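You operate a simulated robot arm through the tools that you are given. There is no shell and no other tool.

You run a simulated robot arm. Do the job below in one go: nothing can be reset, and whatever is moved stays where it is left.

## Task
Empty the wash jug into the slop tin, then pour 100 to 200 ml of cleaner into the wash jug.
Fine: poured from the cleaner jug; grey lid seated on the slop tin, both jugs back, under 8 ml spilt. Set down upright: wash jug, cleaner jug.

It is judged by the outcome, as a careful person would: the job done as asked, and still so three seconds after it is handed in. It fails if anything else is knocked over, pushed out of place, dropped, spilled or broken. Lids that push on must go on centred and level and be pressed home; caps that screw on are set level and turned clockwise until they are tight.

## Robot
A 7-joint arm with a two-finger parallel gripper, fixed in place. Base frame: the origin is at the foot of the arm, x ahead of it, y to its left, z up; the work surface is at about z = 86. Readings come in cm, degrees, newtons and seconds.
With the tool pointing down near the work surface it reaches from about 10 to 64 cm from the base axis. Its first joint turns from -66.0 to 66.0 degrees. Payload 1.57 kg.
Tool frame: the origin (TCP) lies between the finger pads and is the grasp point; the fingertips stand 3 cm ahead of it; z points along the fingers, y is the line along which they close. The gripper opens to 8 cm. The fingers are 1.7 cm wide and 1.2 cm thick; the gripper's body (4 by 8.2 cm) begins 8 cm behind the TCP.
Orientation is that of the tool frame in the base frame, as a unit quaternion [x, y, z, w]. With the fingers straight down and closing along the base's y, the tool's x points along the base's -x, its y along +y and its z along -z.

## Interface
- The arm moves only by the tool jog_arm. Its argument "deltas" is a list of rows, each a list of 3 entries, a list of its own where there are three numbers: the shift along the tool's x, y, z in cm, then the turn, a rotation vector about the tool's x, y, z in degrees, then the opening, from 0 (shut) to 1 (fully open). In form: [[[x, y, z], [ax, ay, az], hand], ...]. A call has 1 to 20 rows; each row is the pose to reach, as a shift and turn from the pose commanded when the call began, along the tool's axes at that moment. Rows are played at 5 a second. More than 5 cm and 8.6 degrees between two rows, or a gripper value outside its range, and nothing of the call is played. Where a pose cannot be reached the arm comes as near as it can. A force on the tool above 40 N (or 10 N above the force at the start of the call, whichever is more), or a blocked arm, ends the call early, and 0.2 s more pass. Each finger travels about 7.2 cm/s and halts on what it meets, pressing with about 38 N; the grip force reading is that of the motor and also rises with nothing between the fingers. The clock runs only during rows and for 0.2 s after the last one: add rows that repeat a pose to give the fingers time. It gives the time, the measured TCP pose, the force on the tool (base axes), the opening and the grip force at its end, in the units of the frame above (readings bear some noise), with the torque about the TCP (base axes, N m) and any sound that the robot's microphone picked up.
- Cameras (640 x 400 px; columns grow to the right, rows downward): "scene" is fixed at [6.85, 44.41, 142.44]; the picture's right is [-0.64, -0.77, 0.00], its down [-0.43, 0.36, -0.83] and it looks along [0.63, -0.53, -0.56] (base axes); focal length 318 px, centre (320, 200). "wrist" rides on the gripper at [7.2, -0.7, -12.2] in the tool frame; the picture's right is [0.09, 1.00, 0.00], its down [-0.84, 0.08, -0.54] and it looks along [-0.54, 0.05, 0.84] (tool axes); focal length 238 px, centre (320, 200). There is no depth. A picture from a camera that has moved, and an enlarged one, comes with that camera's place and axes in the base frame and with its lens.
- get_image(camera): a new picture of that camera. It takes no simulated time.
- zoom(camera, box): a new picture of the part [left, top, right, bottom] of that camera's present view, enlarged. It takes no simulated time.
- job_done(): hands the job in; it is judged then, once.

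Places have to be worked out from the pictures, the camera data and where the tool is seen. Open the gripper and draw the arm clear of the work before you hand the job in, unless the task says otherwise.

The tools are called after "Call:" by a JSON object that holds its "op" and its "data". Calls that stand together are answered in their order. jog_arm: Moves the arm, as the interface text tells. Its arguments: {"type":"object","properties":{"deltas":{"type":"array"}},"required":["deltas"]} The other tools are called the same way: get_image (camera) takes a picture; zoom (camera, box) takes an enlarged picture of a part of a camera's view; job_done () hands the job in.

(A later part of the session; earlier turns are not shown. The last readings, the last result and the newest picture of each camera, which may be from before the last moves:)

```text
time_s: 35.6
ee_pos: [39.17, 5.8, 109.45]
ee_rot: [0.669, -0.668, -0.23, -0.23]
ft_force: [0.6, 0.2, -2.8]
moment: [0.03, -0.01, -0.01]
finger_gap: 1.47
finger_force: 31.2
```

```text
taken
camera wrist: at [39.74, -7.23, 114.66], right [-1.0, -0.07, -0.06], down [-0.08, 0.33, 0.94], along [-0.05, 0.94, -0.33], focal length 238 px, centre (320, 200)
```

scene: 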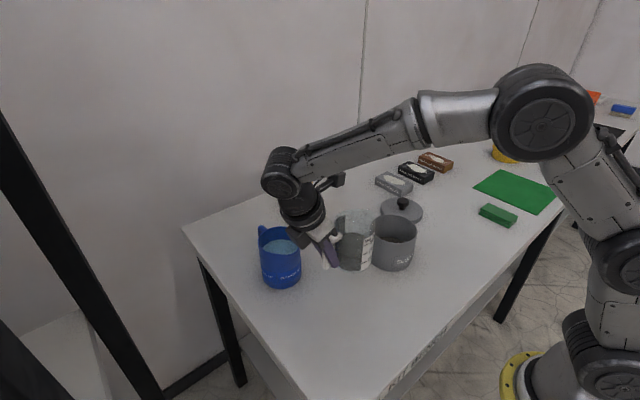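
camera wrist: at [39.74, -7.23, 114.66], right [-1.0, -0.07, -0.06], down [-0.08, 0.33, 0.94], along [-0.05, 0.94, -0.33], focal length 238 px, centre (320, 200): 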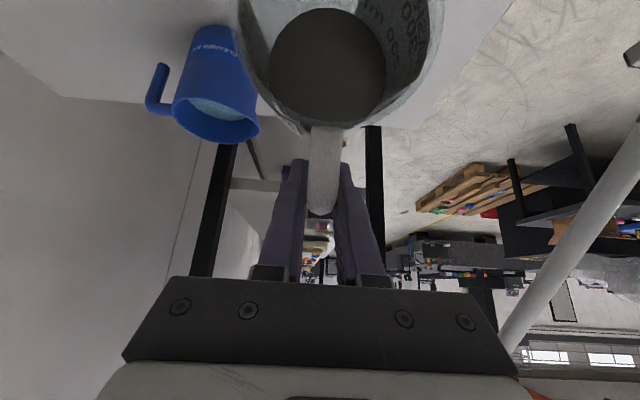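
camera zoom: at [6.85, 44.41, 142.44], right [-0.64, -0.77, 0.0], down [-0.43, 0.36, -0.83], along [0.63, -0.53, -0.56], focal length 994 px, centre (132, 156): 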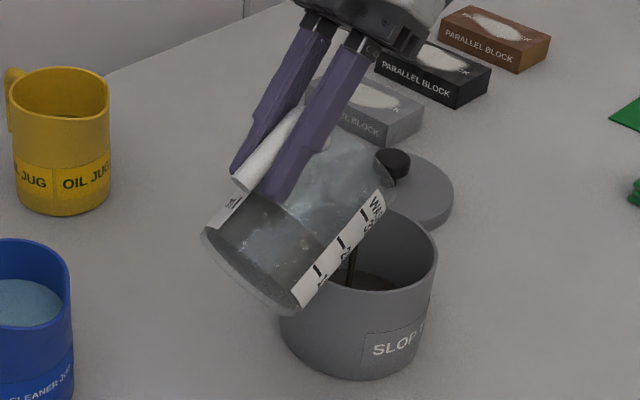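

A dark stream is falling inside the tin. I keep tilting slowly to 84° with the lip held over the tin.

Call:
{"op": "jog_arm", "data": {"deltas": [[[0.2, 0, -0.22], [0, -2, 0], 0], [[0.39, 0, -0.44], [0, -4, 0], 0], [[0.62, 0, -0.66], [0, -6, 0], 0], [[0.85, 0, -0.87], [0, -8, 0], 0], [[1.08, 0, -1.12], [0, -10, 0], 0], [[1.32, 0, -1.36], [0, -12, 0], 0], [[1.55, 0, -1.65], [0, -14, 0], 0], [[1.78, 0, -1.93], [0, -16, 0], 0], [[2.05, 0, -2.2], [0, -18, 0], 0], [[2.31, 0, -2.48], [0, -20, 0], 0], [[2.57, 0, -2.77], [0, -22, 0], 0], [[2.84, 0, -3.07], [0, -24, 0], 0], [[2.84, 0, -3.07], [0, -24, 0], 0], [[2.84, 0, -3.07], [0, -24, 0], 0]]}}

Call:
{"op": "zoom", "data": {"camera": "scene", "box": [300, 150, 460, 278]}}

Call:
{"op": "get_image", "data": {"camera": "wrist"}}

```text
time_s: 38.6
ee_pos: [39.08, 1.72, 109.88]
ee_rot: [-0.605, 0.607, 0.363, 0.365]
ft_force: [-0.5, 0.4, -1.7]
moment: [0.0, -0.02, 0.0]
finger_gap: 1.43
finger_force: 30.9
```

```text
3.12 times, centred on (380, 214) of scene
camera zoom: at [6.85, 44.41, 142.44], right [-0.64, -0.77, 0.0], down [-0.43, 0.36, -0.83], along [0.63, -0.53, -0.56], focal length 994 px, centre (132, 156)
```

zoom: 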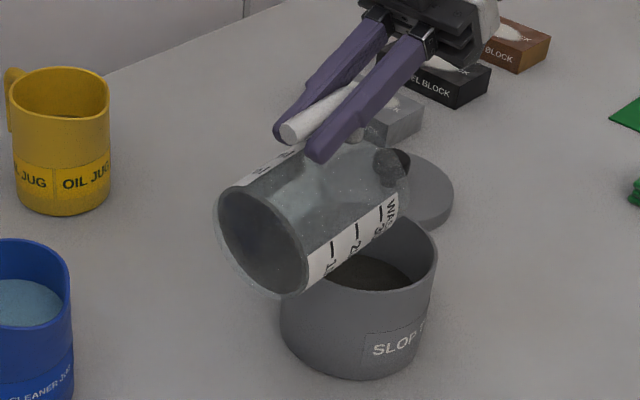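

```text
taken
camera wrist: at [39.7, -12.34, 109.46], right [-1.0, -0.04, -0.08], down [-0.08, -0.09, 0.99], along [-0.05, 1.0, 0.08], focal length 238 px, centre (320, 200)
```

wrist: 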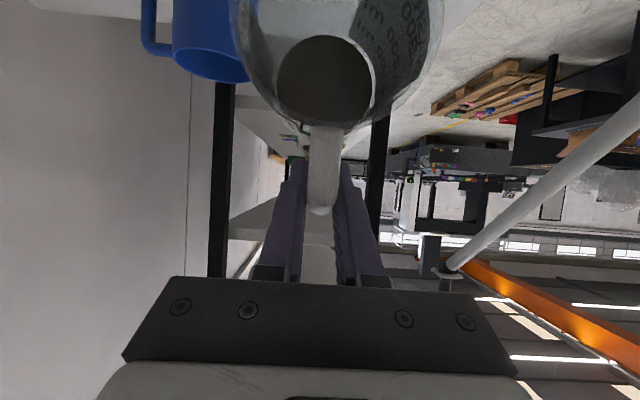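

Most has drained and the level disc is near the bottom. I go on to about 110° of tilt and hold there to let the rest run out.

Call:
{"op": "jog_arm", "data": {"deltas": [[[0.15, 0, -0.37], [0, -2, 0], 0], [[0.29, 0, -0.75], [0, -4, 0], 0], [[0.43, 0, -1.15], [0, -6, 0], 0], [[0.56, 0, -1.56], [0, -8, 0], 0], [[0.72, 0, -1.96], [0, -10, 0], 0], [[0.89, 0, -2.36], [0, -12, 0], 0], [[1.0, 0, -2.8], [0, -14, 0], 0], [[1.1, 0, -3.23], [0, -16, 0], 0], [[1.25, 0, -3.66], [0, -18, 0], 0], [[1.39, 0, -4.09], [0, -20, 0], 0], [[1.56, 0, -4.52], [0, -22, 0], 0], [[1.73, 0, -4.94], [0, -24, 0], 0], [[1.92, 0, -5.35], [0, -26, 0], 0], [[1.92, 0, -5.35], [0, -26, 0], 0], [[1.92, 0, -5.35], [0, -26, 0], 0], [[1.92, 0, -5.35], [0, -26, 0], 0], [[1.92, 0, -5.35], [0, -26, 0], 0]]}}

Call:
{"op": "zoom", "data": {"camera": "scene", "box": [300, 150, 460, 278]}}

Call:
{"op": "get_image", "data": {"camera": "wrist"}}

```text
time_s: 42.2
ee_pos: [39.1, -3.98, 111.0]
ee_rot: [-0.508, 0.509, 0.491, 0.491]
ft_force: [0.4, 0.5, -0.9]
moment: [-0.06, 0.01, 0.01]
finger_gap: 1.44
finger_force: 30.5
```

```text
3.12 times, centred on (380, 214) of scene
camera zoom: at [6.85, 44.41, 142.44], right [-0.64, -0.77, 0.0], down [-0.43, 0.36, -0.83], along [0.63, -0.53, -0.56], focal length 994 px, centre (132, 156)
```

zoom: 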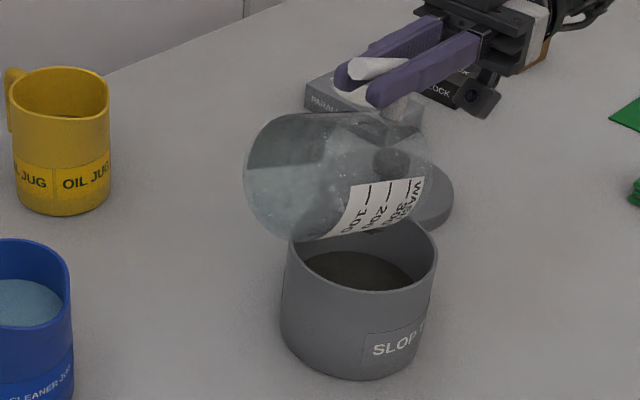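

```text
taken
camera wrist: at [39.67, -16.21, 104.24], right [-1.0, 0.0, -0.09], down [-0.08, -0.51, 0.86], along [-0.05, 0.86, 0.51], focal length 238 px, centre (320, 200)
```

wrist: 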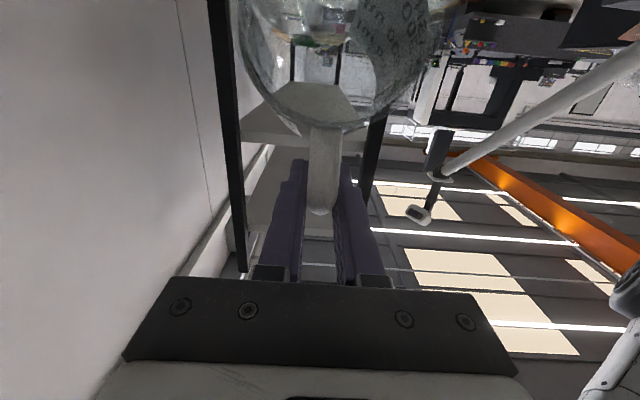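

The jug looks clear and empty. I hold two more seconds for the last drops and look inside it.

Call:
{"op": "jog_arm", "data": {"deltas": [[[0, 0, 0], [0, -1, 0], 0], [[0, 0, 0], [0, -2, 0], 0], [[0, 0, 0], [0, -2, 0], 0], [[0, 0, 0], [0, -2, 0], 0], [[0, 0, 0], [0, -2, 0], 0], [[0, 0, 0], [0, -2, 0], 0], [[0, 0, 0], [0, -2, 0], 0], [[0, 0, 0], [0, -2, 0], 0], [[0, 0, 0], [0, -2, 0], 0], [[0, 0, 0], [0, -2, 0], 0]]}}

Call:
{"op": "zoom", "data": {"camera": "wrist", "box": [220, 0, 460, 150]}}

Call:
{"op": "zoom", "data": {"camera": "scene", "box": [350, 180, 430, 260]}}

```text
time_s: 44.4
ee_pos: [38.93, -3.92, 110.9]
ee_rot: [-0.499, 0.501, 0.499, 0.501]
ft_force: [0.0, 0.1, -0.5]
moment: [-0.02, -0.03, 0.02]
finger_gap: 1.43
finger_force: 30.1
```

```text
2.67 times, centred on (340, 75) of wrist
camera zoom: at [39.66, -15.97, 103.79], right [-1.0, 0.0, -0.09], down [-0.08, -0.54, 0.84], along [-0.05, 0.84, 0.54], focal length 636 px, centre (267, 533)
```

zoom: 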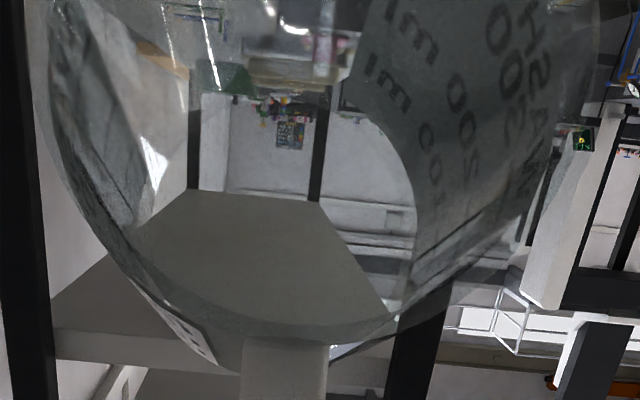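

```text
5.00 times, centred on (390, 220) of scene
camera zoom: at [6.85, 44.41, 142.44], right [-0.64, -0.77, 0.0], down [-0.43, 0.36, -0.83], along [0.63, -0.53, -0.56], focal length 1591 px, centre (-30, 100)
```

zoom: 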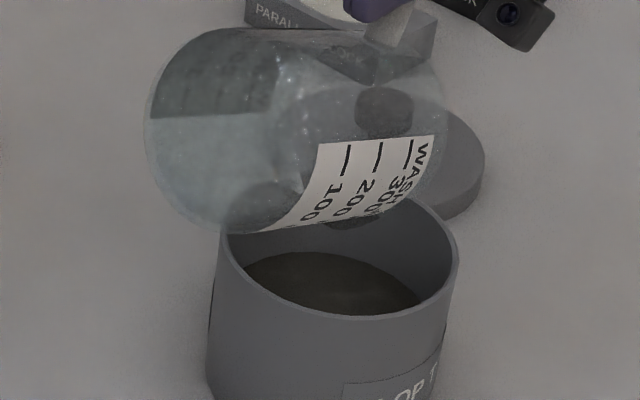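

Empty. I bring the jug back upright along the same path.

Call:
{"op": "jog_arm", "data": {"deltas": [[[0.05, 0, 0.66], [0, 4, 0], 0], [[0.09, 0, 1.33], [0, 8, 0], 0], [[0.46, 0, 3.09], [0, 16, 0], 0], [[0.68, 0, 4.79], [0, 24, 0], 0], [[0.92, 0, 6.38], [0, 32, 0], 0], [[1.19, 0, 7.84], [0, 40, 0], 0], [[1.34, 0, 9.14], [0, 48, 0], 0], [[1.46, 0, 10.25], [0, 56, 0], 0], [[1.83, 0, 11.15], [0, 64, 0], 0], [[2.4, 0, 11.83], [0, 72, 0], 0], [[3.6, 0, 12.92], [0, 80, 0], 0], [[5.45, 0, 14.85], [0, 88, 0], 0], [[7.25, 0, 16.49], [0, 96, 0], 0], [[9.03, 0, 17.88], [0, 104, 0], 0], [[10.75, 0, 18.92], [0, 112, 0], 0], [[10.75, 0, 18.92], [0, 112, 0], 0], [[10.75, 0, 18.92], [0, 112, 0], 0]]}}

Call:
{"op": "get_image", "data": {"camera": "wrist"}}

Call:
{"op": "get_image", "data": {"camera": "scene"}}

```text
time_s: 48.0
ee_pos: [39.11, 15.14, 100.09]
ee_rot: [-0.694, 0.695, -0.135, -0.135]
ft_force: [0.2, -0.5, 0.0]
moment: [0.06, -0.03, 0.03]
finger_gap: 1.4
finger_force: 30.3
```

```text
taken
camera wrist: at [39.87, 13.1, 114.19], right [-1.0, -0.08, 0.03], down [-0.08, 0.98, 0.19], along [-0.05, 0.18, -0.98], focal length 238 px, centre (320, 200)
```

wrist: 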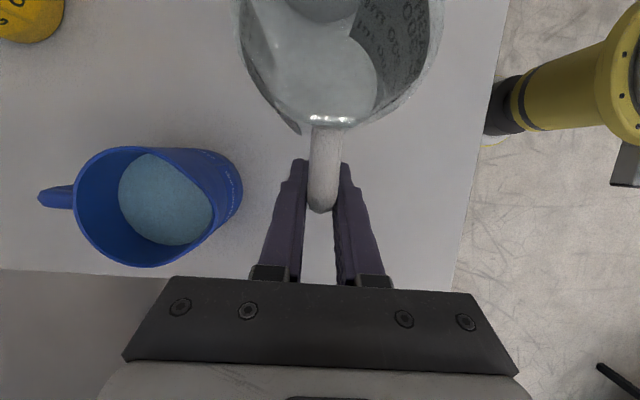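

```text
taken
```

scene: 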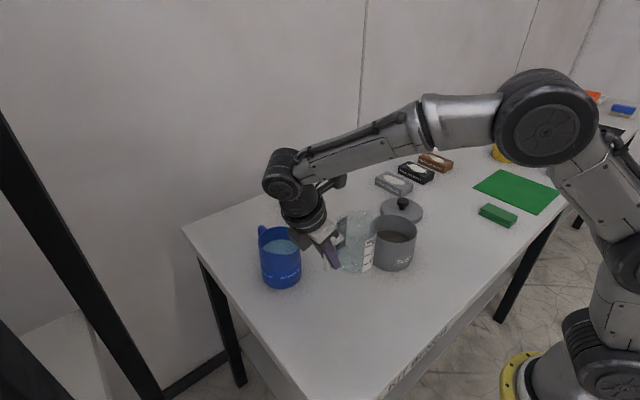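

The jug is upright and empty, unchanged in the grip. I yaw it back to its original heading above its place.

Call:
{"op": "jog_arm", "data": {"deltas": [[[-0.07, 0, -0.03], [-2.81, 0, 6.95], 0], [[-0.15, 0, -0.06], [-5.62, 0, 13.91], 0], [[-0.22, 0, -0.09], [-8.43, 0, 20.86], 0], [[-0.3, 0, -0.12], [-11.24, 0, 27.82], 0], [[-0.37, 0, -0.15], [-14.05, 0, 34.77], 0], [[-0.45, 0, -0.18], [-16.86, 0, 41.72], 0], [[-0.52, 0, -0.21], [-19.67, 0, 48.68], 0], [[-0.6, 0, -0.24], [-22.48, 0, 55.63], 0], [[-0.67, 0, -0.27], [-25.29, 0, 62.59], 0], [[-0.75, 0, -0.3], [-28.1, 0, 69.54], 0], [[-0.82, 0, -0.33], [-30.9, 0, 76.49], 0], [[-0.89, 0, -0.36], [-33.71, 0, 83.45], 0], [[-0.89, 0, -0.36], [-33.71, 0, 83.45], 0]]}}

Call:
{"op": "get_image", "data": {"camera": "wrist"}}

Call:
{"op": "zoom", "data": {"camera": "scene", "box": [230, 190, 420, 350]}}

```text
time_s: 50.8
ee_pos: [39.14, 16.04, 100.11]
ee_rot: [0.001, 0.982, 0.0, -0.191]
ft_force: [1.1, -1.1, -1.0]
moment: [0.03, -0.04, 0.02]
finger_gap: 1.41
finger_force: 30.7
```

```text
taken
camera wrist: at [36.96, 15.45, 114.17], right [-0.08, 1.0, 0.03], down [0.98, 0.07, 0.19], along [0.19, 0.05, -0.98], focal length 238 px, centre (320, 200)
```

wrist: 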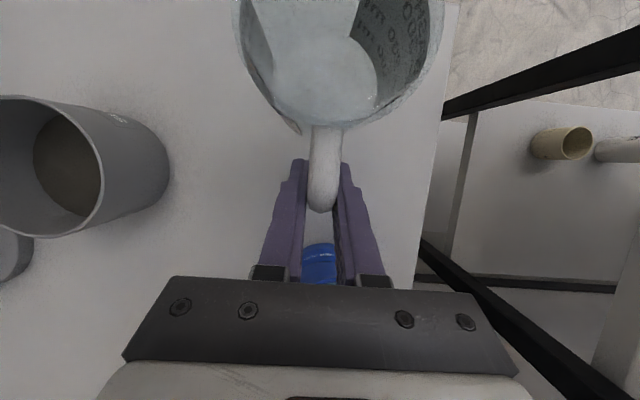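

```text
2.50 times, centred on (325, 270) of scene
camera zoom: at [6.85, 44.41, 142.44], right [-0.64, -0.77, 0.0], down [-0.43, 0.36, -0.83], along [0.63, -0.53, -0.56], focal length 795 px, centre (308, 25)
```

zoom: 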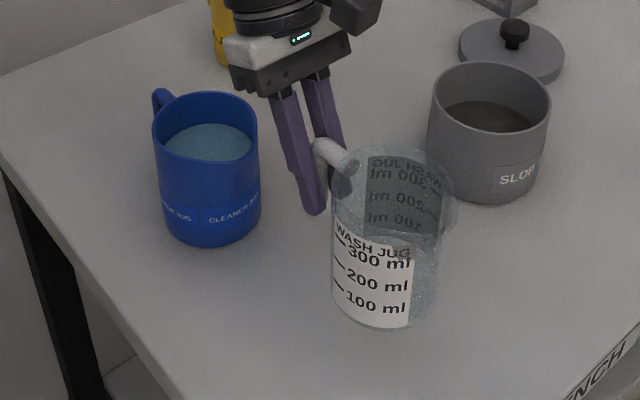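

I check the jug's uprightness before lowering.

Call:
{"op": "zoom", "data": {"camera": "scene", "box": [310, 240, 420, 330]}}

Call:
{"op": "zoom", "data": {"camera": "wrist", "box": [220, 0, 460, 220]}}

```text
4.44 times, centred on (365, 285) of scene
camera zoom: at [6.85, 44.41, 142.44], right [-0.64, -0.77, 0.0], down [-0.43, 0.36, -0.83], along [0.63, -0.53, -0.56], focal length 1414 px, centre (120, -178)
```

zoom: 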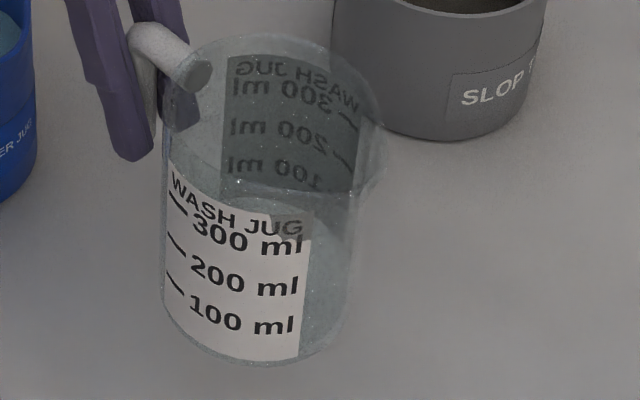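

```text
1.82 times, centred on (340, 110) of wrist
camera zoom: at [36.96, 15.45, 114.17], right [-0.08, 1.0, 0.03], down [0.98, 0.07, 0.19], along [0.19, 0.05, -0.98], focal length 433 px, centre (284, 364)
```

zoom: 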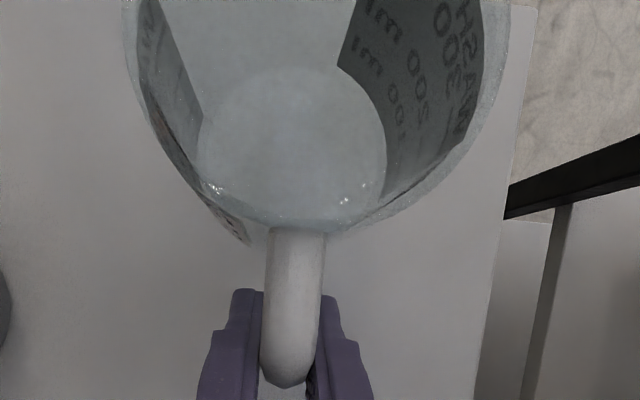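

It is upright within about a degree. I lower it to just above the table.

Call:
{"op": "jog_arm", "data": {"deltas": [[[-0.65, 0, 1.6], [0, 0, 0], 0], [[-1.3, 0, 3.2], [0, 0, 0], 0], [[-1.95, 0, 4.8], [0, 0, 0], 0], [[-2.4, 0, 5.9], [0, 0, 0], 0], [[-2.59, 0, 6.4], [0, 0, 0], 0], [[-2.59, 0, 6.4], [0, 0, 0], 0]]}}

Call:
{"op": "zoom", "data": {"camera": "scene", "box": [310, 260, 420, 350]}}

```text
time_s: 52.2
ee_pos: [39.01, 15.98, 93.28]
ee_rot: [0.0, 0.982, 0.0, -0.191]
ft_force: [-0.6, 0.7, 0.6]
moment: [0.02, -0.08, 0.01]
finger_gap: 1.44
finger_force: 30.8
```

```text
4.44 times, centred on (365, 305) of scene
camera zoom: at [6.85, 44.42, 142.44], right [-0.64, -0.77, 0.0], down [-0.43, 0.36, -0.83], along [0.63, -0.53, -0.56], focal length 1414 px, centre (120, -267)
```

zoom: 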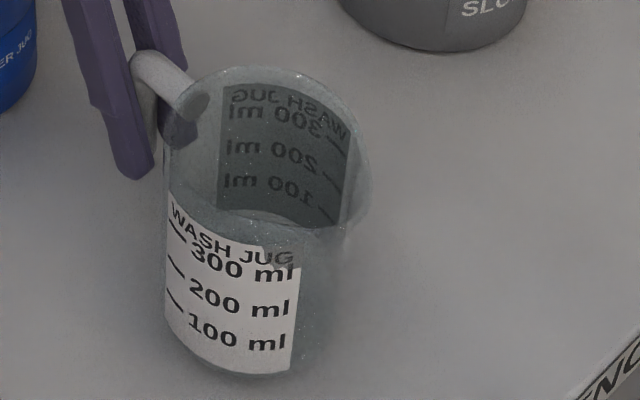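

Now small steps down toward the grasp height, watching the force for table contact.

Call:
{"op": "jog_arm", "data": {"deltas": [[[-0.07, 0.05, 0.18], [0, 0, 0], 0], [[-0.14, 0.08, 0.35], [0, 0, 0], 0], [[-0.21, 0.1, 0.52], [0, 0, 0], 0], [[-0.26, 0.1, 0.65], [0, 0, 0], 0], [[-0.26, 0.1, 0.65], [0, 0, 0], 0]]}}

```text
time_s: 53.4
ee_pos: [39.09, 16.05, 92.52]
ee_rot: [0.0, 0.982, 0.0, -0.191]
ft_force: [-0.4, -0.6, -0.5]
moment: [-0.02, -0.04, 0.01]
finger_gap: 1.42
finger_force: 30.6
```

Call:
{"op": "jog_arm", "data": {"deltas": [[[-0.04, 0, 0.09], [0, 0, 0], 0], [[-0.07, 0, 0.18], [0, 0, 0], 0], [[-0.07, 0, 0.18], [0, 0, 0], 0]]}}

Call:
{"op": "zoom", "data": {"camera": "scene", "box": [310, 260, 420, 350]}}

```text
time_s: 54.2
ee_pos: [39.03, 16.1, 92.45]
ee_rot: [0.0, 0.982, 0.001, -0.19]
ft_force: [2.6, 0.2, 9.5]
moment: [0.01, 0.89, -0.02]
finger_gap: 1.42
finger_force: 30.9
```

```text
4.44 times, centred on (365, 305) of scene
camera zoom: at [6.84, 44.41, 142.44], right [-0.64, -0.77, 0.0], down [-0.43, 0.36, -0.83], along [0.63, -0.53, -0.56], focal length 1414 px, centre (120, -267)
```

zoom: 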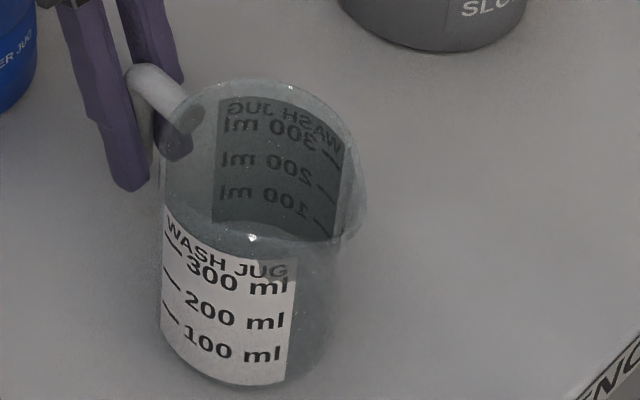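

Contact with the table (9.5 N, front edge first). I ease up a hair and open the gripper.

Call:
{"op": "jog_arm", "data": {"deltas": [[[0.03, 0, -0.08], [0, 0, 0], 0], [[0.03, 0, -0.08], [0, 0, 0], 0.2], [[0.03, 0, -0.08], [0, 0, 0], 0.35], [[0.03, 0, -0.08], [0, 0, 0], 0.6], [[0.03, 0, -0.08], [0, 0, 0], 1], [[0.03, 0, -0.08], [0, 0, 0], 1], [[0.03, 0, -0.08], [0, 0, 0], 1]]}}

Call:
{"op": "get_image", "data": {"camera": "wrist"}}

Call:
{"op": "zoom", "data": {"camera": "scene", "box": [310, 260, 420, 350]}}

```text
time_s: 55.8
ee_pos: [38.85, 15.99, 92.36]
ee_rot: [0.0, 0.982, 0.0, -0.19]
ft_force: [0.4, 0.7, -0.2]
moment: [-0.02, -0.01, -0.01]
finger_gap: 8.01
finger_force: 0.1
```

```text
taken
camera wrist: at [36.89, 15.54, 106.48], right [-0.08, 1.0, 0.03], down [0.98, 0.08, 0.19], along [0.19, 0.05, -0.98], focal length 238 px, centre (320, 200)
```

wrist: 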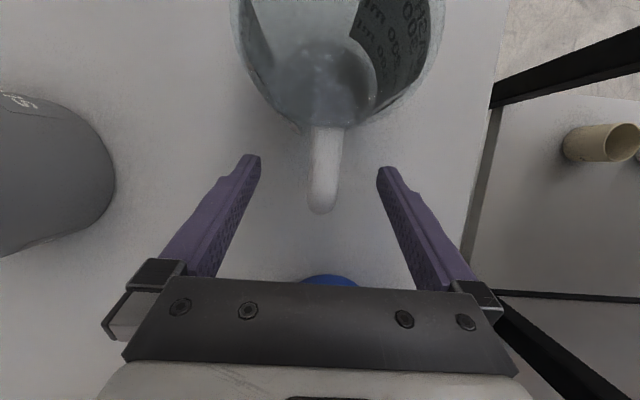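

```text
4.44 times, centred on (365, 305) of scene
camera zoom: at [6.85, 44.41, 142.44], right [-0.64, -0.77, 0.0], down [-0.43, 0.36, -0.83], along [0.63, -0.53, -0.56], focal length 1414 px, centre (120, -267)
```

zoom: 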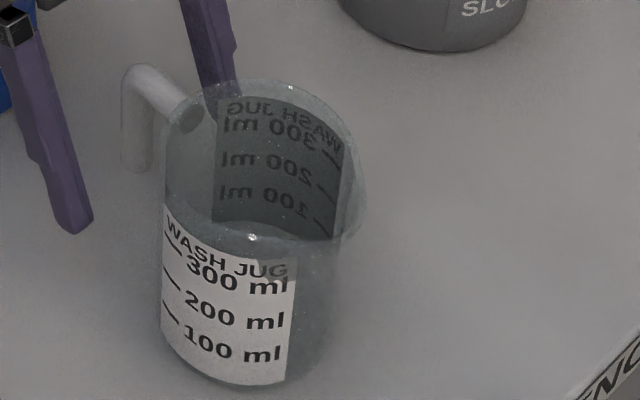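

The wash jug is back in its original spot. I rise straight up, clear of it.

Call:
{"op": "jog_arm", "data": {"deltas": [[[1.3, 0, -3.2], [0, 0, 0], 1], [[2.6, 0, -6.4], [0, 0, 0], 1], [[3.9, 0, -9.6], [0, 0, 0], 1], [[5.2, 0, -12.8], [0, 0, 0], 1], [[6.5, 0, -16], [0, 0, 0], 1], [[6.5, 0, -16], [0, 0, 0], 1]]}}

Call:
{"op": "get_image", "data": {"camera": "wrist"}}

```text
time_s: 57.2
ee_pos: [39.06, 16.08, 109.73]
ee_rot: [0.0, 0.981, 0.0, -0.192]
ft_force: [-0.2, -0.2, 0.0]
moment: [-0.01, 0.0, -0.02]
finger_gap: 8.01
finger_force: 0.0
```

```text
taken
camera wrist: at [36.84, 15.5, 123.85], right [-0.08, 1.0, 0.03], down [0.98, 0.08, 0.19], along [0.19, 0.05, -0.98], focal length 238 px, centre (320, 200)
```

wrist: 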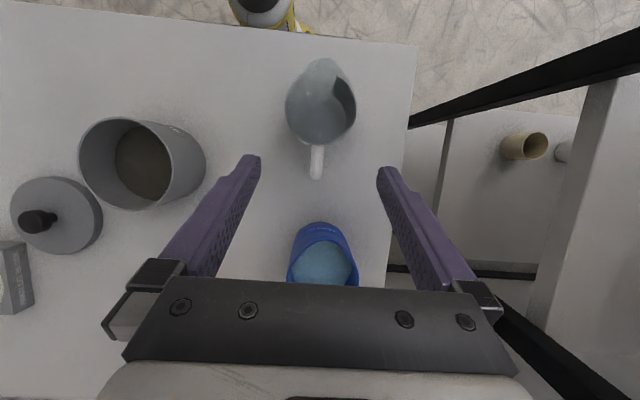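

I test whether the cleaner pour pose toward the wash jug (no yaw, spout toward the robot) is reachable: TCP about (43, 16.2, 112), pitch 60°.

Call:
{"op": "jog_arm", "data": {"deltas": [[[-0.9, 0, -1.2], [0, -7.5, 0], 1], [[-1.8, 0.1, -2.4], [0, -15, 0], 1], [[-2.79, 0.1, -3.61], [0, -22, 0], 1], [[-2.79, 0.1, -3.61], [0, -29.5, 0], 1], [[-2.79, 0.1, -3.61], [0, -37, 0], 1], [[-2.79, 0.1, -3.61], [0, -44.5, 0], 1], [[-2.79, 0.1, -3.61], [0, -52, 0], 1], [[-2.79, 0.1, -3.61], [0, -59.5, 0], 1], [[-2.79, 0.1, -3.61], [0, -67, 0], 1], [[-2.79, 0.1, -3.61], [0, -74.5, 0], 1], [[-2.79, 0.1, -3.61], [0, -82, 0], 1], [[-2.79, 0.1, -3.61], [0, -82, 0], 1]]}}

Call:
{"op": "get_image", "data": {"camera": "scene"}}

```text
time_s: 59.8
ee_pos: [42.95, 16.22, 112.02]
ee_rot: [0.0, 0.866, 0.0, 0.501]
ft_force: [0.3, 0.3, 0.8]
moment: [-0.01, -0.02, -0.01]
finger_gap: 8.0
finger_force: 0.0
```

```text
taken
```

scene: 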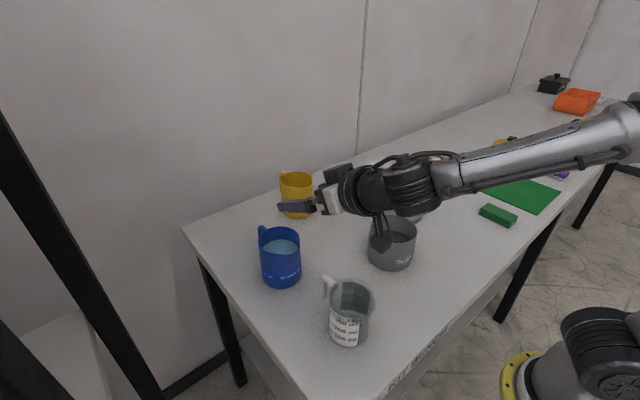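

Reachable with no yaw at all. I check a bit more margin (pitch 72°), then return to pointing down.

Call:
{"op": "jog_arm", "data": {"deltas": [[[0, 0, 0], [0, -6, 0], 1], [[0, 0, 0], [0, -12, 0], 1], [[0, 0, 0], [0, -12, 0], 1]]}}

```text
time_s: 60.6
ee_pos: [42.96, 16.33, 111.96]
ee_rot: [0.0, 0.808, 0.0, 0.589]
ft_force: [-0.3, -0.1, -0.6]
moment: [0.0, 0.02, 0.01]
finger_gap: 8.01
finger_force: 0.0
```

Plenty of margin. I return to pointing down and move above the cleaner jug to look at its handle.

Call:
{"op": "jog_arm", "data": {"deltas": [[[-0.5, 0.17, 0.8], [0, 7.2, 0], 1], [[-1, 0.34, 1.6], [0, 14.4, 0], 1], [[-1.4, 0.5, 2.4], [0, 21.6, 0], 1], [[-1.9, 0.7, 3.2], [0, 28.8, 0], 1], [[-2.3, 0.85, 4], [0, 36, 0], 1], [[-2.8, 1, 4.8], [0, 43.2, 0], 1], [[-3.3, 1.2, 5.6], [0, 50.4, 0], 1], [[-3.7, 1.4, 6.4], [0, 57.6, 0], 1], [[-4.2, 1.5, 7.2], [0, 64.8, 0], 1], [[-4.68, 1.7, 7.94], [0, 72, 0], 1], [[-4.68, 1.7, 7.94], [0, 72, 0], 1]]}}

Call:
{"op": "get_image", "data": {"camera": "wrist"}}

Call:
{"op": "zoom", "data": {"camera": "wrist", "box": [240, 60, 400, 260]}}

```text
time_s: 63.0
ee_pos: [51.95, 17.98, 114.0]
ee_rot: [-0.001, 1.0, -0.001, 0.0]
ft_force: [0.0, 0.4, 0.2]
moment: [-0.01, 0.01, 0.01]
finger_gap: 8.02
finger_force: 0.0
```

```text
taken
camera wrist: at [44.74, 17.41, 126.24], right [-0.09, 1.0, 0.0], down [0.84, 0.08, 0.54], along [0.54, 0.05, -0.84], focal length 238 px, centre (320, 200)
```

wrist: 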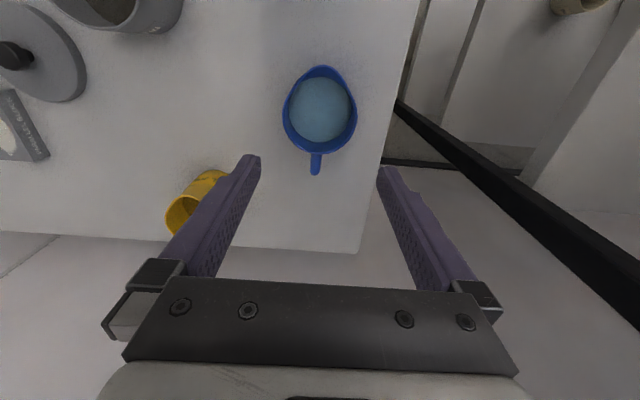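

```text
2.00 times, centred on (320, 160) of wrist
camera zoom: at [44.74, 17.41, 126.24], right [-0.09, 1.0, 0.0], down [0.84, 0.08, 0.54], along [0.54, 0.05, -0.84], focal length 477 px, centre (320, 280)
```

zoom: 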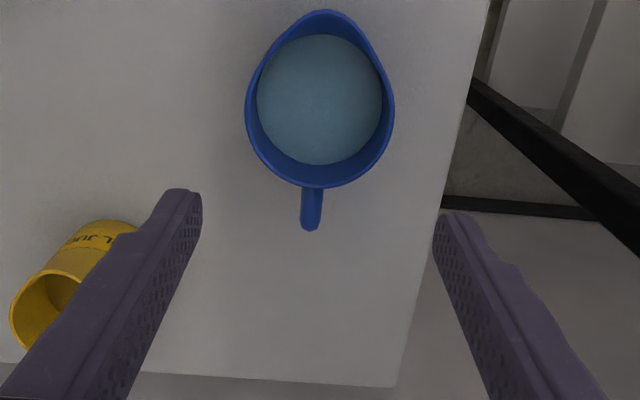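

Cleaner jug axis is about (51.5, 18.0), handle bar centre about (59.6, 18.15). I move above the handle and come partway down for a closer look.

Call:
{"op": "jog_arm", "data": {"deltas": [[[-3.8, 0.1, 0], [0, 0, 0], 1], [[-7.65, 0.17, 0], [0, 0, 0], 1], [[-7.65, 0.17, 4], [0, 0, 0], 1], [[-7.65, 0.17, 8], [0, 0, 0], 1], [[-7.65, 0.17, 12], [0, 0, 0], 1], [[-7.65, 0.17, 12], [0, 0, 0], 1]]}}

Call:
{"op": "get_image", "data": {"camera": "wrist"}}

Call:
{"op": "get_image", "data": {"camera": "scene"}}

```text
time_s: 64.4
ee_pos: [59.6, 17.97, 101.64]
ee_rot: [0.0, 1.0, 0.001, 0.0]
ft_force: [0.4, 0.3, 0.6]
moment: [-0.01, 0.0, 0.0]
finger_gap: 7.98
finger_force: 0.2
out of reach, approached as far as the arm can: row 1, 2, 3, 4
```

```text
taken
camera wrist: at [52.39, 17.4, 113.92], right [-0.09, 1.0, 0.0], down [0.84, 0.08, 0.54], along [0.54, 0.05, -0.84], focal length 238 px, centre (320, 200)
```

wrist: 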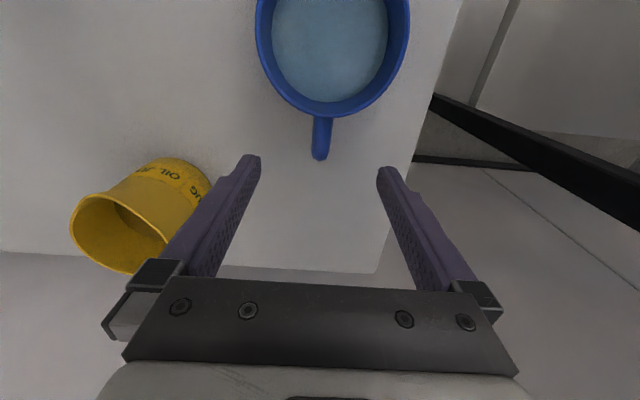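

```text
taken
```

scene: 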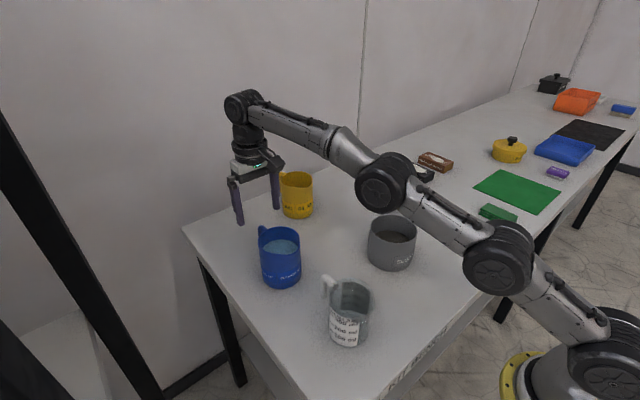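

At this height the pose is reached. I zoom to fix the handle bar's place against the fingers.

Call:
{"op": "zoom", "data": {"camera": "wrist", "box": [240, 0, 400, 180]}}

Call:
{"op": "zoom", "data": {"camera": "scene", "box": [220, 150, 320, 300]}}

```text
2.22 times, centred on (320, 90) of wrist
camera zoom: at [52.39, 17.4, 113.92], right [-0.09, 1.0, 0.0], down [0.84, 0.08, 0.54], along [0.54, 0.05, -0.84], focal length 530 px, centre (320, 444)
```

zoom: 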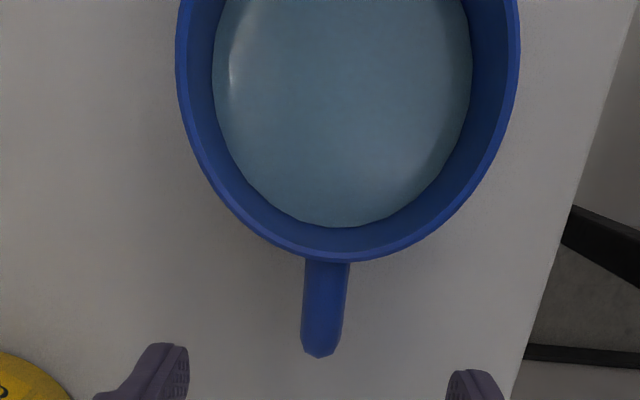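

```text
2.67 times, centred on (270, 225) of scene
camera zoom: at [6.85, 44.41, 142.44], right [-0.64, -0.77, 0.0], down [-0.43, 0.36, -0.83], along [0.63, -0.53, -0.56], focal length 848 px, centre (453, 133)
```

zoom: 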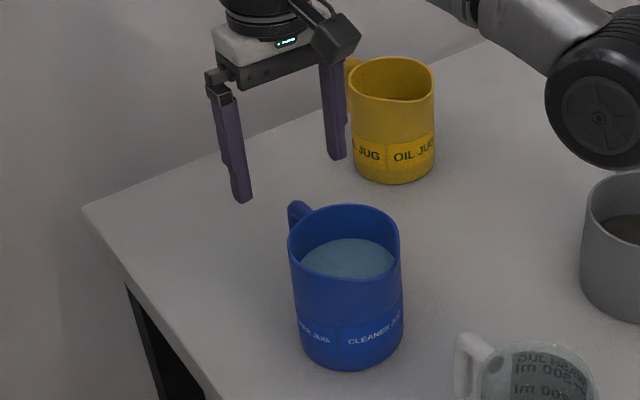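

The bar centre is about (59.7, 18.05). I descend straight down so the fingers straddle it, to TCP z≈92.5.

Call:
{"op": "jog_arm", "data": {"deltas": [[[-0.05, 0.05, 2.5], [0, 0, 0], 1], [[-0.05, 0.05, 5], [0, 0, 0], 1], [[-0.05, 0.05, 7], [0, 0, 0], 1], [[-0.05, 0.05, 8.9], [0, 0, 0], 1], [[-0.05, 0.05, 8.9], [0, 0, 0], 1]]}}

Call:
{"op": "get_image", "data": {"camera": "wrist"}}

Call:
{"op": "zoom", "data": {"camera": "scene", "box": [220, 150, 320, 300]}}

```text
time_s: 65.6
ee_pos: [59.77, 18.14, 92.96]
ee_rot: [0.0, 1.0, 0.0, 0.0]
ft_force: [-0.2, 0.3, 0.1]
moment: [0.0, 0.01, 0.02]
finger_gap: 7.98
finger_force: 0.1
```

```text
taken
camera wrist: at [52.46, 17.61, 105.26], right [-0.09, 1.0, 0.0], down [0.84, 0.08, 0.54], along [0.54, 0.05, -0.84], focal length 238 px, centre (320, 200)
```

wrist: 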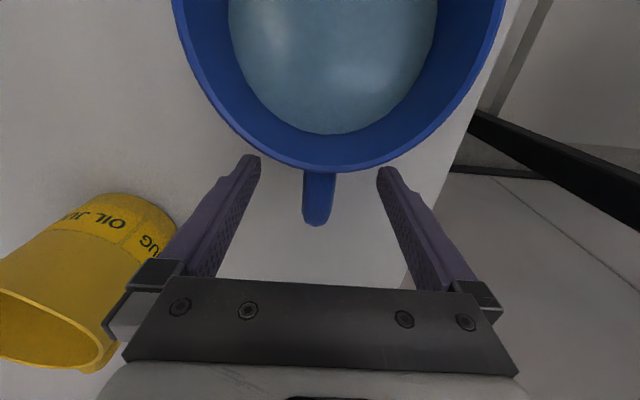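

```text
2.67 times, centred on (270, 225) of scene
camera zoom: at [6.85, 44.41, 142.44], right [-0.64, -0.77, 0.0], down [-0.43, 0.36, -0.83], along [0.63, -0.53, -0.56], focal length 848 px, centre (453, 133)
```

zoom: 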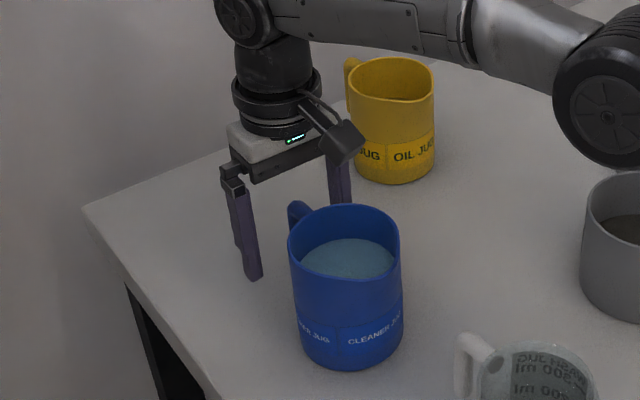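

The bar is centred between the fingers. I lower 0.4 cm and close on the handle.

Call:
{"op": "jog_arm", "data": {"deltas": [[[0.05, 0, 0.4], [0, 0, 0], 1], [[0.05, 0, 0.4], [0, 0, 0], 0.6], [[0.05, 0, 0.4], [0, 0, 0], 0.4], [[0.05, 0, 0.4], [0, 0, 0], 0.25], [[0.05, 0, 0.4], [0, 0, 0], 0.1], [[0.05, 0, 0.4], [0, 0, 0], 0], [[0.05, 0, 0.4], [0, 0, 0], 0], [[0.05, 0, 0.4], [0, 0, 0], 0]]}}

Call:
{"op": "get_image", "data": {"camera": "wrist"}}

Call:
{"op": "zoom", "data": {"camera": "scene", "box": [220, 150, 320, 300]}}

```text
time_s: 67.4
ee_pos: [59.5, 18.09, 92.69]
ee_rot: [0.001, 1.0, 0.0, -0.001]
ft_force: [1.2, -0.6, 1.0]
moment: [0.12, 0.02, 0.06]
finger_gap: 1.5
finger_force: 31.1
```

```text
taken
camera wrist: at [52.39, 17.58, 104.92], right [-0.09, 1.0, 0.0], down [0.84, 0.08, 0.54], along [0.54, 0.05, -0.84], focal length 238 px, centre (320, 200)
```

wrist: 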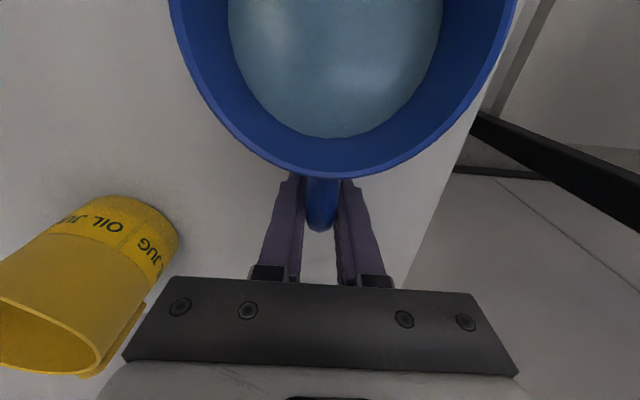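

```text
2.67 times, centred on (270, 225) of scene
camera zoom: at [6.85, 44.41, 142.44], right [-0.64, -0.77, 0.0], down [-0.43, 0.36, -0.83], along [0.63, -0.53, -0.56], focal length 848 px, centre (453, 133)
```

zoom: 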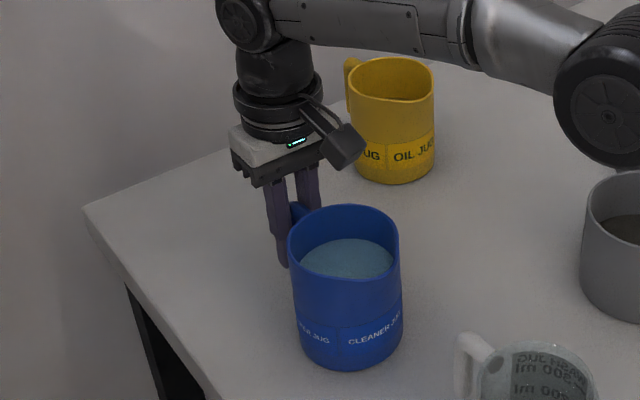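

Gripped on the 1.5 cm bar. I lift 1.5 cm gently and check the jug stays level.

Call:
{"op": "jog_arm", "data": {"deltas": [[[0, 0, -0.2], [0, 0, 0], 0], [[0, 0, -0.5], [0, 0, 0], 0], [[0, 0, -1], [0, 0, 0], 0], [[0, 0, -1.5], [0, 0, 0], 0], [[0, 0, -1.5], [0, 0, 0], 0], [[0, 0, -1.5], [0, 0, 0], 0]]}}

Call:
{"op": "get_image", "data": {"camera": "wrist"}}

Call:
{"op": "zoom", "data": {"camera": "scene", "box": [220, 150, 320, 300]}}

```text
time_s: 68.8
ee_pos: [59.59, 18.18, 94.25]
ee_rot: [-0.001, 1.0, 0.0, 0.0]
ft_force: [0.1, 0.2, -4.3]
moment: [0.01, -0.32, -0.03]
finger_gap: 1.49
finger_force: 30.8
```

```text
taken
camera wrist: at [52.48, 17.62, 106.44], right [-0.09, 1.0, 0.0], down [0.84, 0.08, 0.54], along [0.54, 0.05, -0.84], focal length 238 px, centre (320, 200)
```

wrist: 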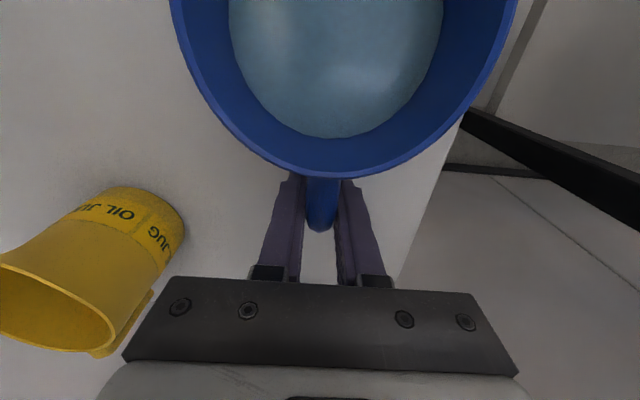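

```text
2.67 times, centred on (270, 225) of scene
camera zoom: at [6.86, 44.42, 142.43], right [-0.64, -0.77, 0.0], down [-0.43, 0.36, -0.83], along [0.63, -0.53, -0.56], focal length 848 px, centre (453, 133)
```

zoom: 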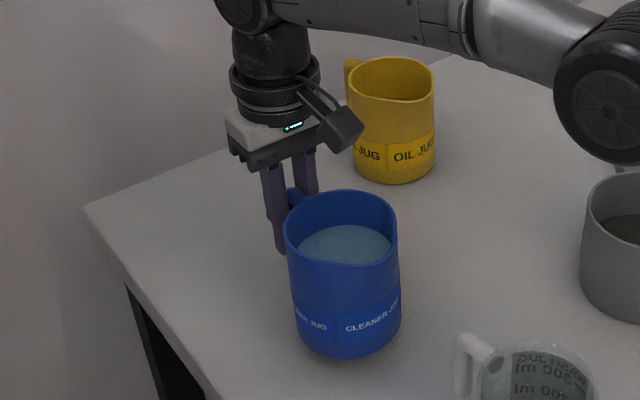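

Jug held level, about 0.44 kg. I lift and draw it back smoothly toward the wash jug, staying upright.

Call:
{"op": "jog_arm", "data": {"deltas": [[[0.1, 0, -1], [0, 0, 0], 0], [[0.2, 0, -2], [0, 0, 0], 0], [[0.4, 0, -3], [0, 0, 0], 0], [[0.7, 0, -4], [0, 0, 0], 0], [[1.5, 0.5, -5], [0, 0, 0], 0], [[2.5, 1, -5.9], [0, 0, 0], 0], [[3.5, 1.5, -6.7], [0, 0, 0], 0], [[4.6, 2.1, -7.5], [0, 0, 0], 0], [[5.6, 2.8, -8.2], [0, 0, 0], 0], [[6.6, 3.5, -8.9], [0, 0, 0], 0], [[7.6, 4.2, -9.5], [0, 0, 0], 0], [[8.4, 4.7, -9.8], [0, 0, 0], 0], [[8.6, 4.9, -9.8], [0, 0, 0], 0], [[8.6, 4.9, -9.8], [0, 0, 0], 0]]}}

Call:
{"op": "get_image", "data": {"camera": "wrist"}}

Call:
{"op": "get_image", "data": {"camera": "scene"}}

```text
time_s: 71.8
ee_pos: [51.0, 23.11, 103.97]
ee_rot: [0.0, 1.0, 0.0, 0.0]
ft_force: [0.1, 0.5, -4.4]
moment: [0.03, -0.3, 0.0]
finger_gap: 1.5
finger_force: 30.4
```

```text
taken
camera wrist: at [43.79, 22.47, 116.25], right [-0.09, 1.0, 0.0], down [0.84, 0.08, 0.54], along [0.54, 0.05, -0.84], focal length 238 px, centre (320, 200)
```

wrist: 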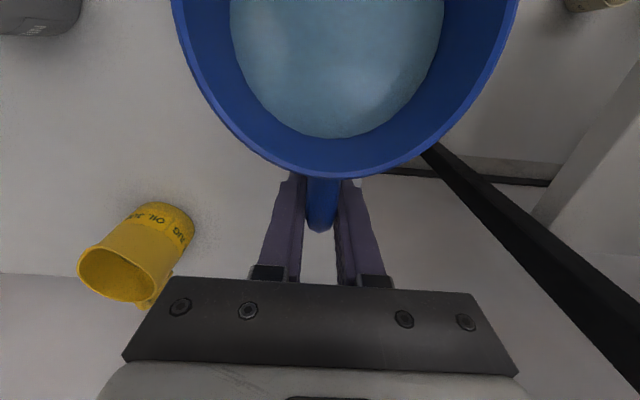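

```text
taken
```

scene: 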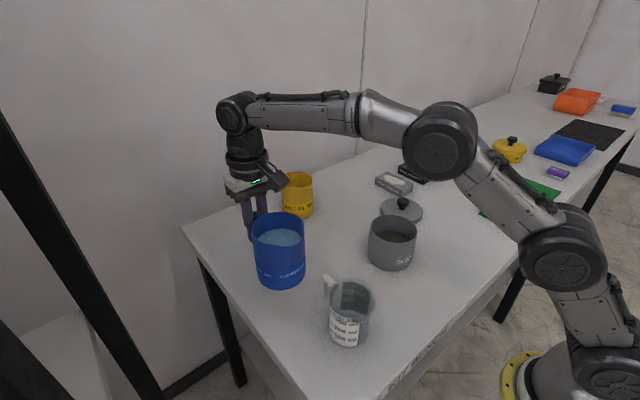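

The jug is upright and steady at (51, 23.1, 104). I yaw it +45° and bring it to the pour start position, beside the wash jug on its +x+y side so its body clears the wash jug's handle.

Call:
{"op": "jog_arm", "data": {"deltas": [[[0.6, 0.6, 0], [0, 0, -4.5], 0], [[1.2, 1.2, 0], [0, 0, -9], 0], [[1.8, 1.8, -0.1], [0, 0, -13.5], 0], [[2.4, 2.4, -0.2], [0, 0, -18], 0], [[3, 3, -0.3], [0, 0, -22.5], 0], [[3.6, 3.6, -0.4], [0, 0, -27], 0], [[4.2, 4.2, -0.5], [0, 0, -31.5], 0], [[4.8, 4.8, -0.5], [0, 0, -36], 0], [[5.4, 5.4, -0.5], [0, 0, -40.5], 0], [[6, 6, -0.5], [0, 0, -45], 0], [[6, 6, -0.5], [0, 0, -45], 0]]}}

Call:
{"op": "get_image", "data": {"camera": "wrist"}}

Call:
{"op": "get_image", "data": {"camera": "scene"}}

```text
time_s: 74.2
ee_pos: [44.9, 29.08, 104.33]
ee_rot: [-0.383, 0.924, 0.0, 0.0]
ft_force: [0.2, 0.4, -5.9]
moment: [0.22, -0.2, -0.01]
finger_gap: 1.49
finger_force: 31.0
```

```text
taken
camera wrist: at [40.29, 23.58, 116.72], right [-0.77, 0.64, 0.0], down [0.54, 0.65, 0.54], along [0.35, 0.42, -0.84], focal length 238 px, centre (320, 200)
```

wrist: 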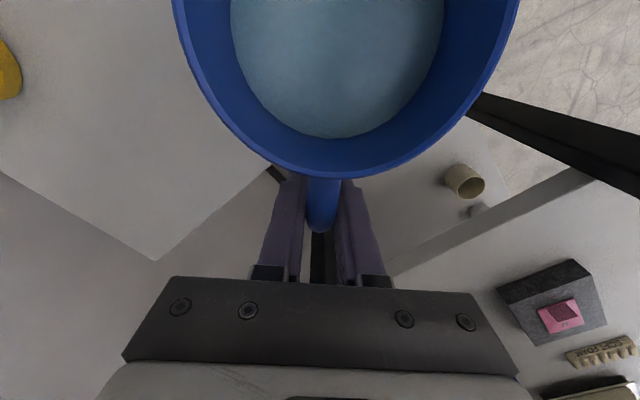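

```text
taken
```

scene: 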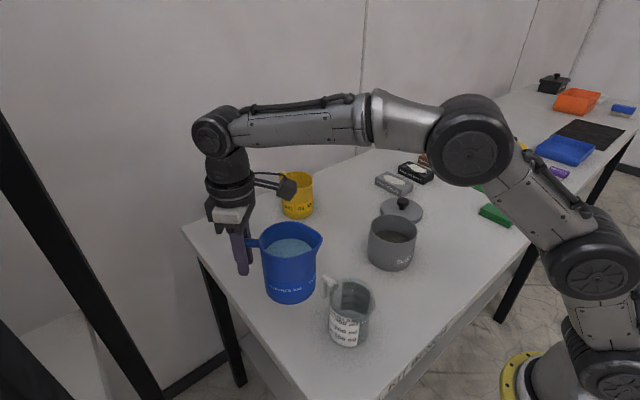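

I zoom on the spout tip to check my lip estimate (predicted near pixel (325, 241)).

Call:
{"op": "zoom", "data": {"camera": "scene", "box": [250, 215, 390, 355]}}

```text
2.86 times, centred on (320, 285) of scene
camera zoom: at [6.85, 44.42, 142.43], right [-0.64, -0.77, 0.0], down [-0.43, 0.36, -0.83], along [0.63, -0.53, -0.56], focal length 909 px, centre (320, -43)
```

zoom: 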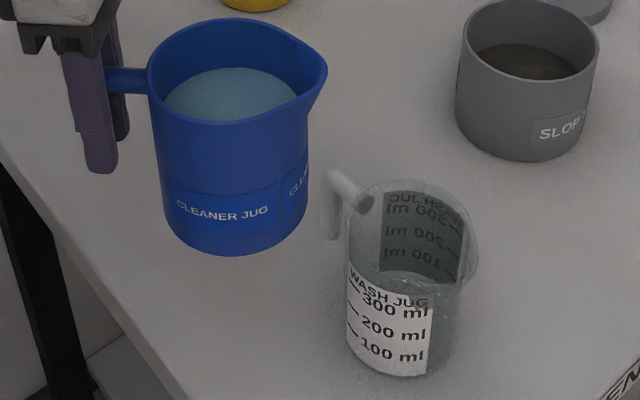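

Lip checks out near (35.4, 19.8, 109). I tilt to 30° (before flow) while bringing the lip over the wash jug mouth.

Call:
{"op": "jog_arm", "data": {"deltas": [[[0.2, 0, -0.12], [0, -4, 0], 0], [[0.47, -0.05, -0.29], [0, -8, 0], 0], [[0.93, -0.1, -0.5], [0, -12, 0], 0], [[1.4, -0.15, -0.72], [0, -16, 0], 0], [[2.0, -0.15, -0.72], [0, -20, 0], 0], [[2.61, -0.15, -0.68], [0, -24, 0], 0], [[3.2, -0.15, -0.66], [0, -27, 0], 0], [[3.79, -0.15, -0.64], [0, -30, 0], 0], [[3.79, -0.15, -0.64], [0, -30, 0], 0]]}}

Call:
{"op": "get_image", "data": {"camera": "wrist"}}

Call:
{"op": "zoom", "data": {"camera": "scene", "box": [250, 215, 390, 355]}}

```text
time_s: 76.2
ee_pos: [42.35, 26.32, 105.08]
ee_rot: [-0.369, 0.893, 0.099, 0.239]
ft_force: [-1.4, -0.9, -4.8]
moment: [0.13, -0.17, 0.0]
finger_gap: 1.45
finger_force: 30.9
```

```text
taken
camera wrist: at [34.17, 17.24, 112.2], right [-0.76, 0.65, -0.05], down [0.27, 0.38, 0.89], along [0.59, 0.66, -0.46], focal length 238 px, centre (320, 200)
```

wrist: 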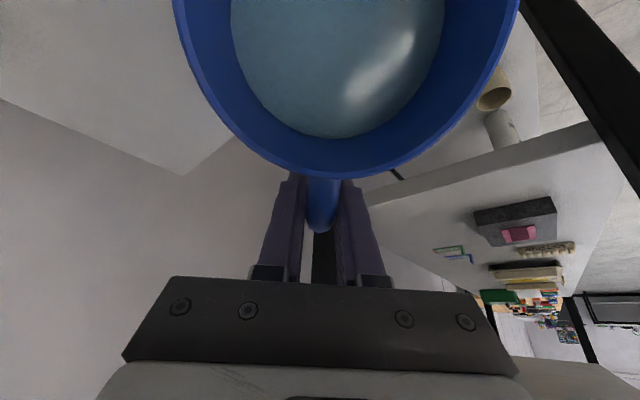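

```text
2.86 times, centred on (320, 285) of scene
camera zoom: at [6.85, 44.42, 142.43], right [-0.64, -0.77, 0.0], down [-0.43, 0.36, -0.83], along [0.63, -0.53, -0.56], focal length 909 px, centre (320, -43)
```

zoom: 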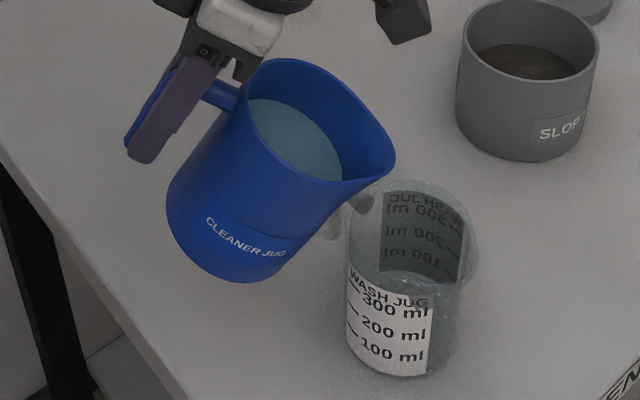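

The spout lip is over the wash jug mouth at about (32.8, 16.9). I tilt on in 2° steps to 40° with a small forward shift, then look for flow.

Call:
{"op": "jog_arm", "data": {"deltas": [[[0.3, 0, -0.3], [0, -2, 0], 0], [[0.52, 0, -0.59], [0, -4, 0], 0], [[0.52, 0, -0.85], [0, -6, 0], 0], [[0.52, 0, -1.11], [0, -8, 0], 0], [[0.51, 0, -1.46], [0, -10, 0], 0], [[0.51, 0, -1.46], [0, -10, 0], 0], [[0.51, 0, -1.46], [0, -10, 0], 0]]}}

Call:
{"op": "zoom", "data": {"camera": "scene", "box": [250, 215, 390, 355]}}

```text
time_s: 77.8
ee_pos: [41.59, 25.44, 106.14]
ee_rot: [-0.359, 0.868, 0.131, 0.316]
ft_force: [-0.5, -0.3, -4.2]
moment: [0.11, -0.11, 0.01]
finger_gap: 1.5
finger_force: 30.6
```

```text
2.86 times, centred on (320, 285) of scene
camera zoom: at [6.85, 44.42, 142.43], right [-0.64, -0.77, 0.0], down [-0.43, 0.36, -0.83], along [0.63, -0.53, -0.56], focal length 909 px, centre (320, -43)
```

zoom: 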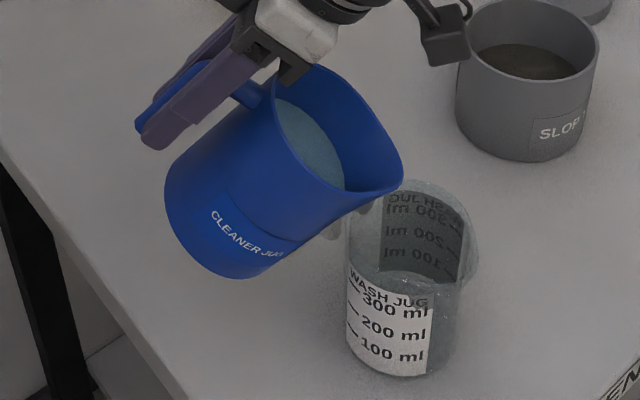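

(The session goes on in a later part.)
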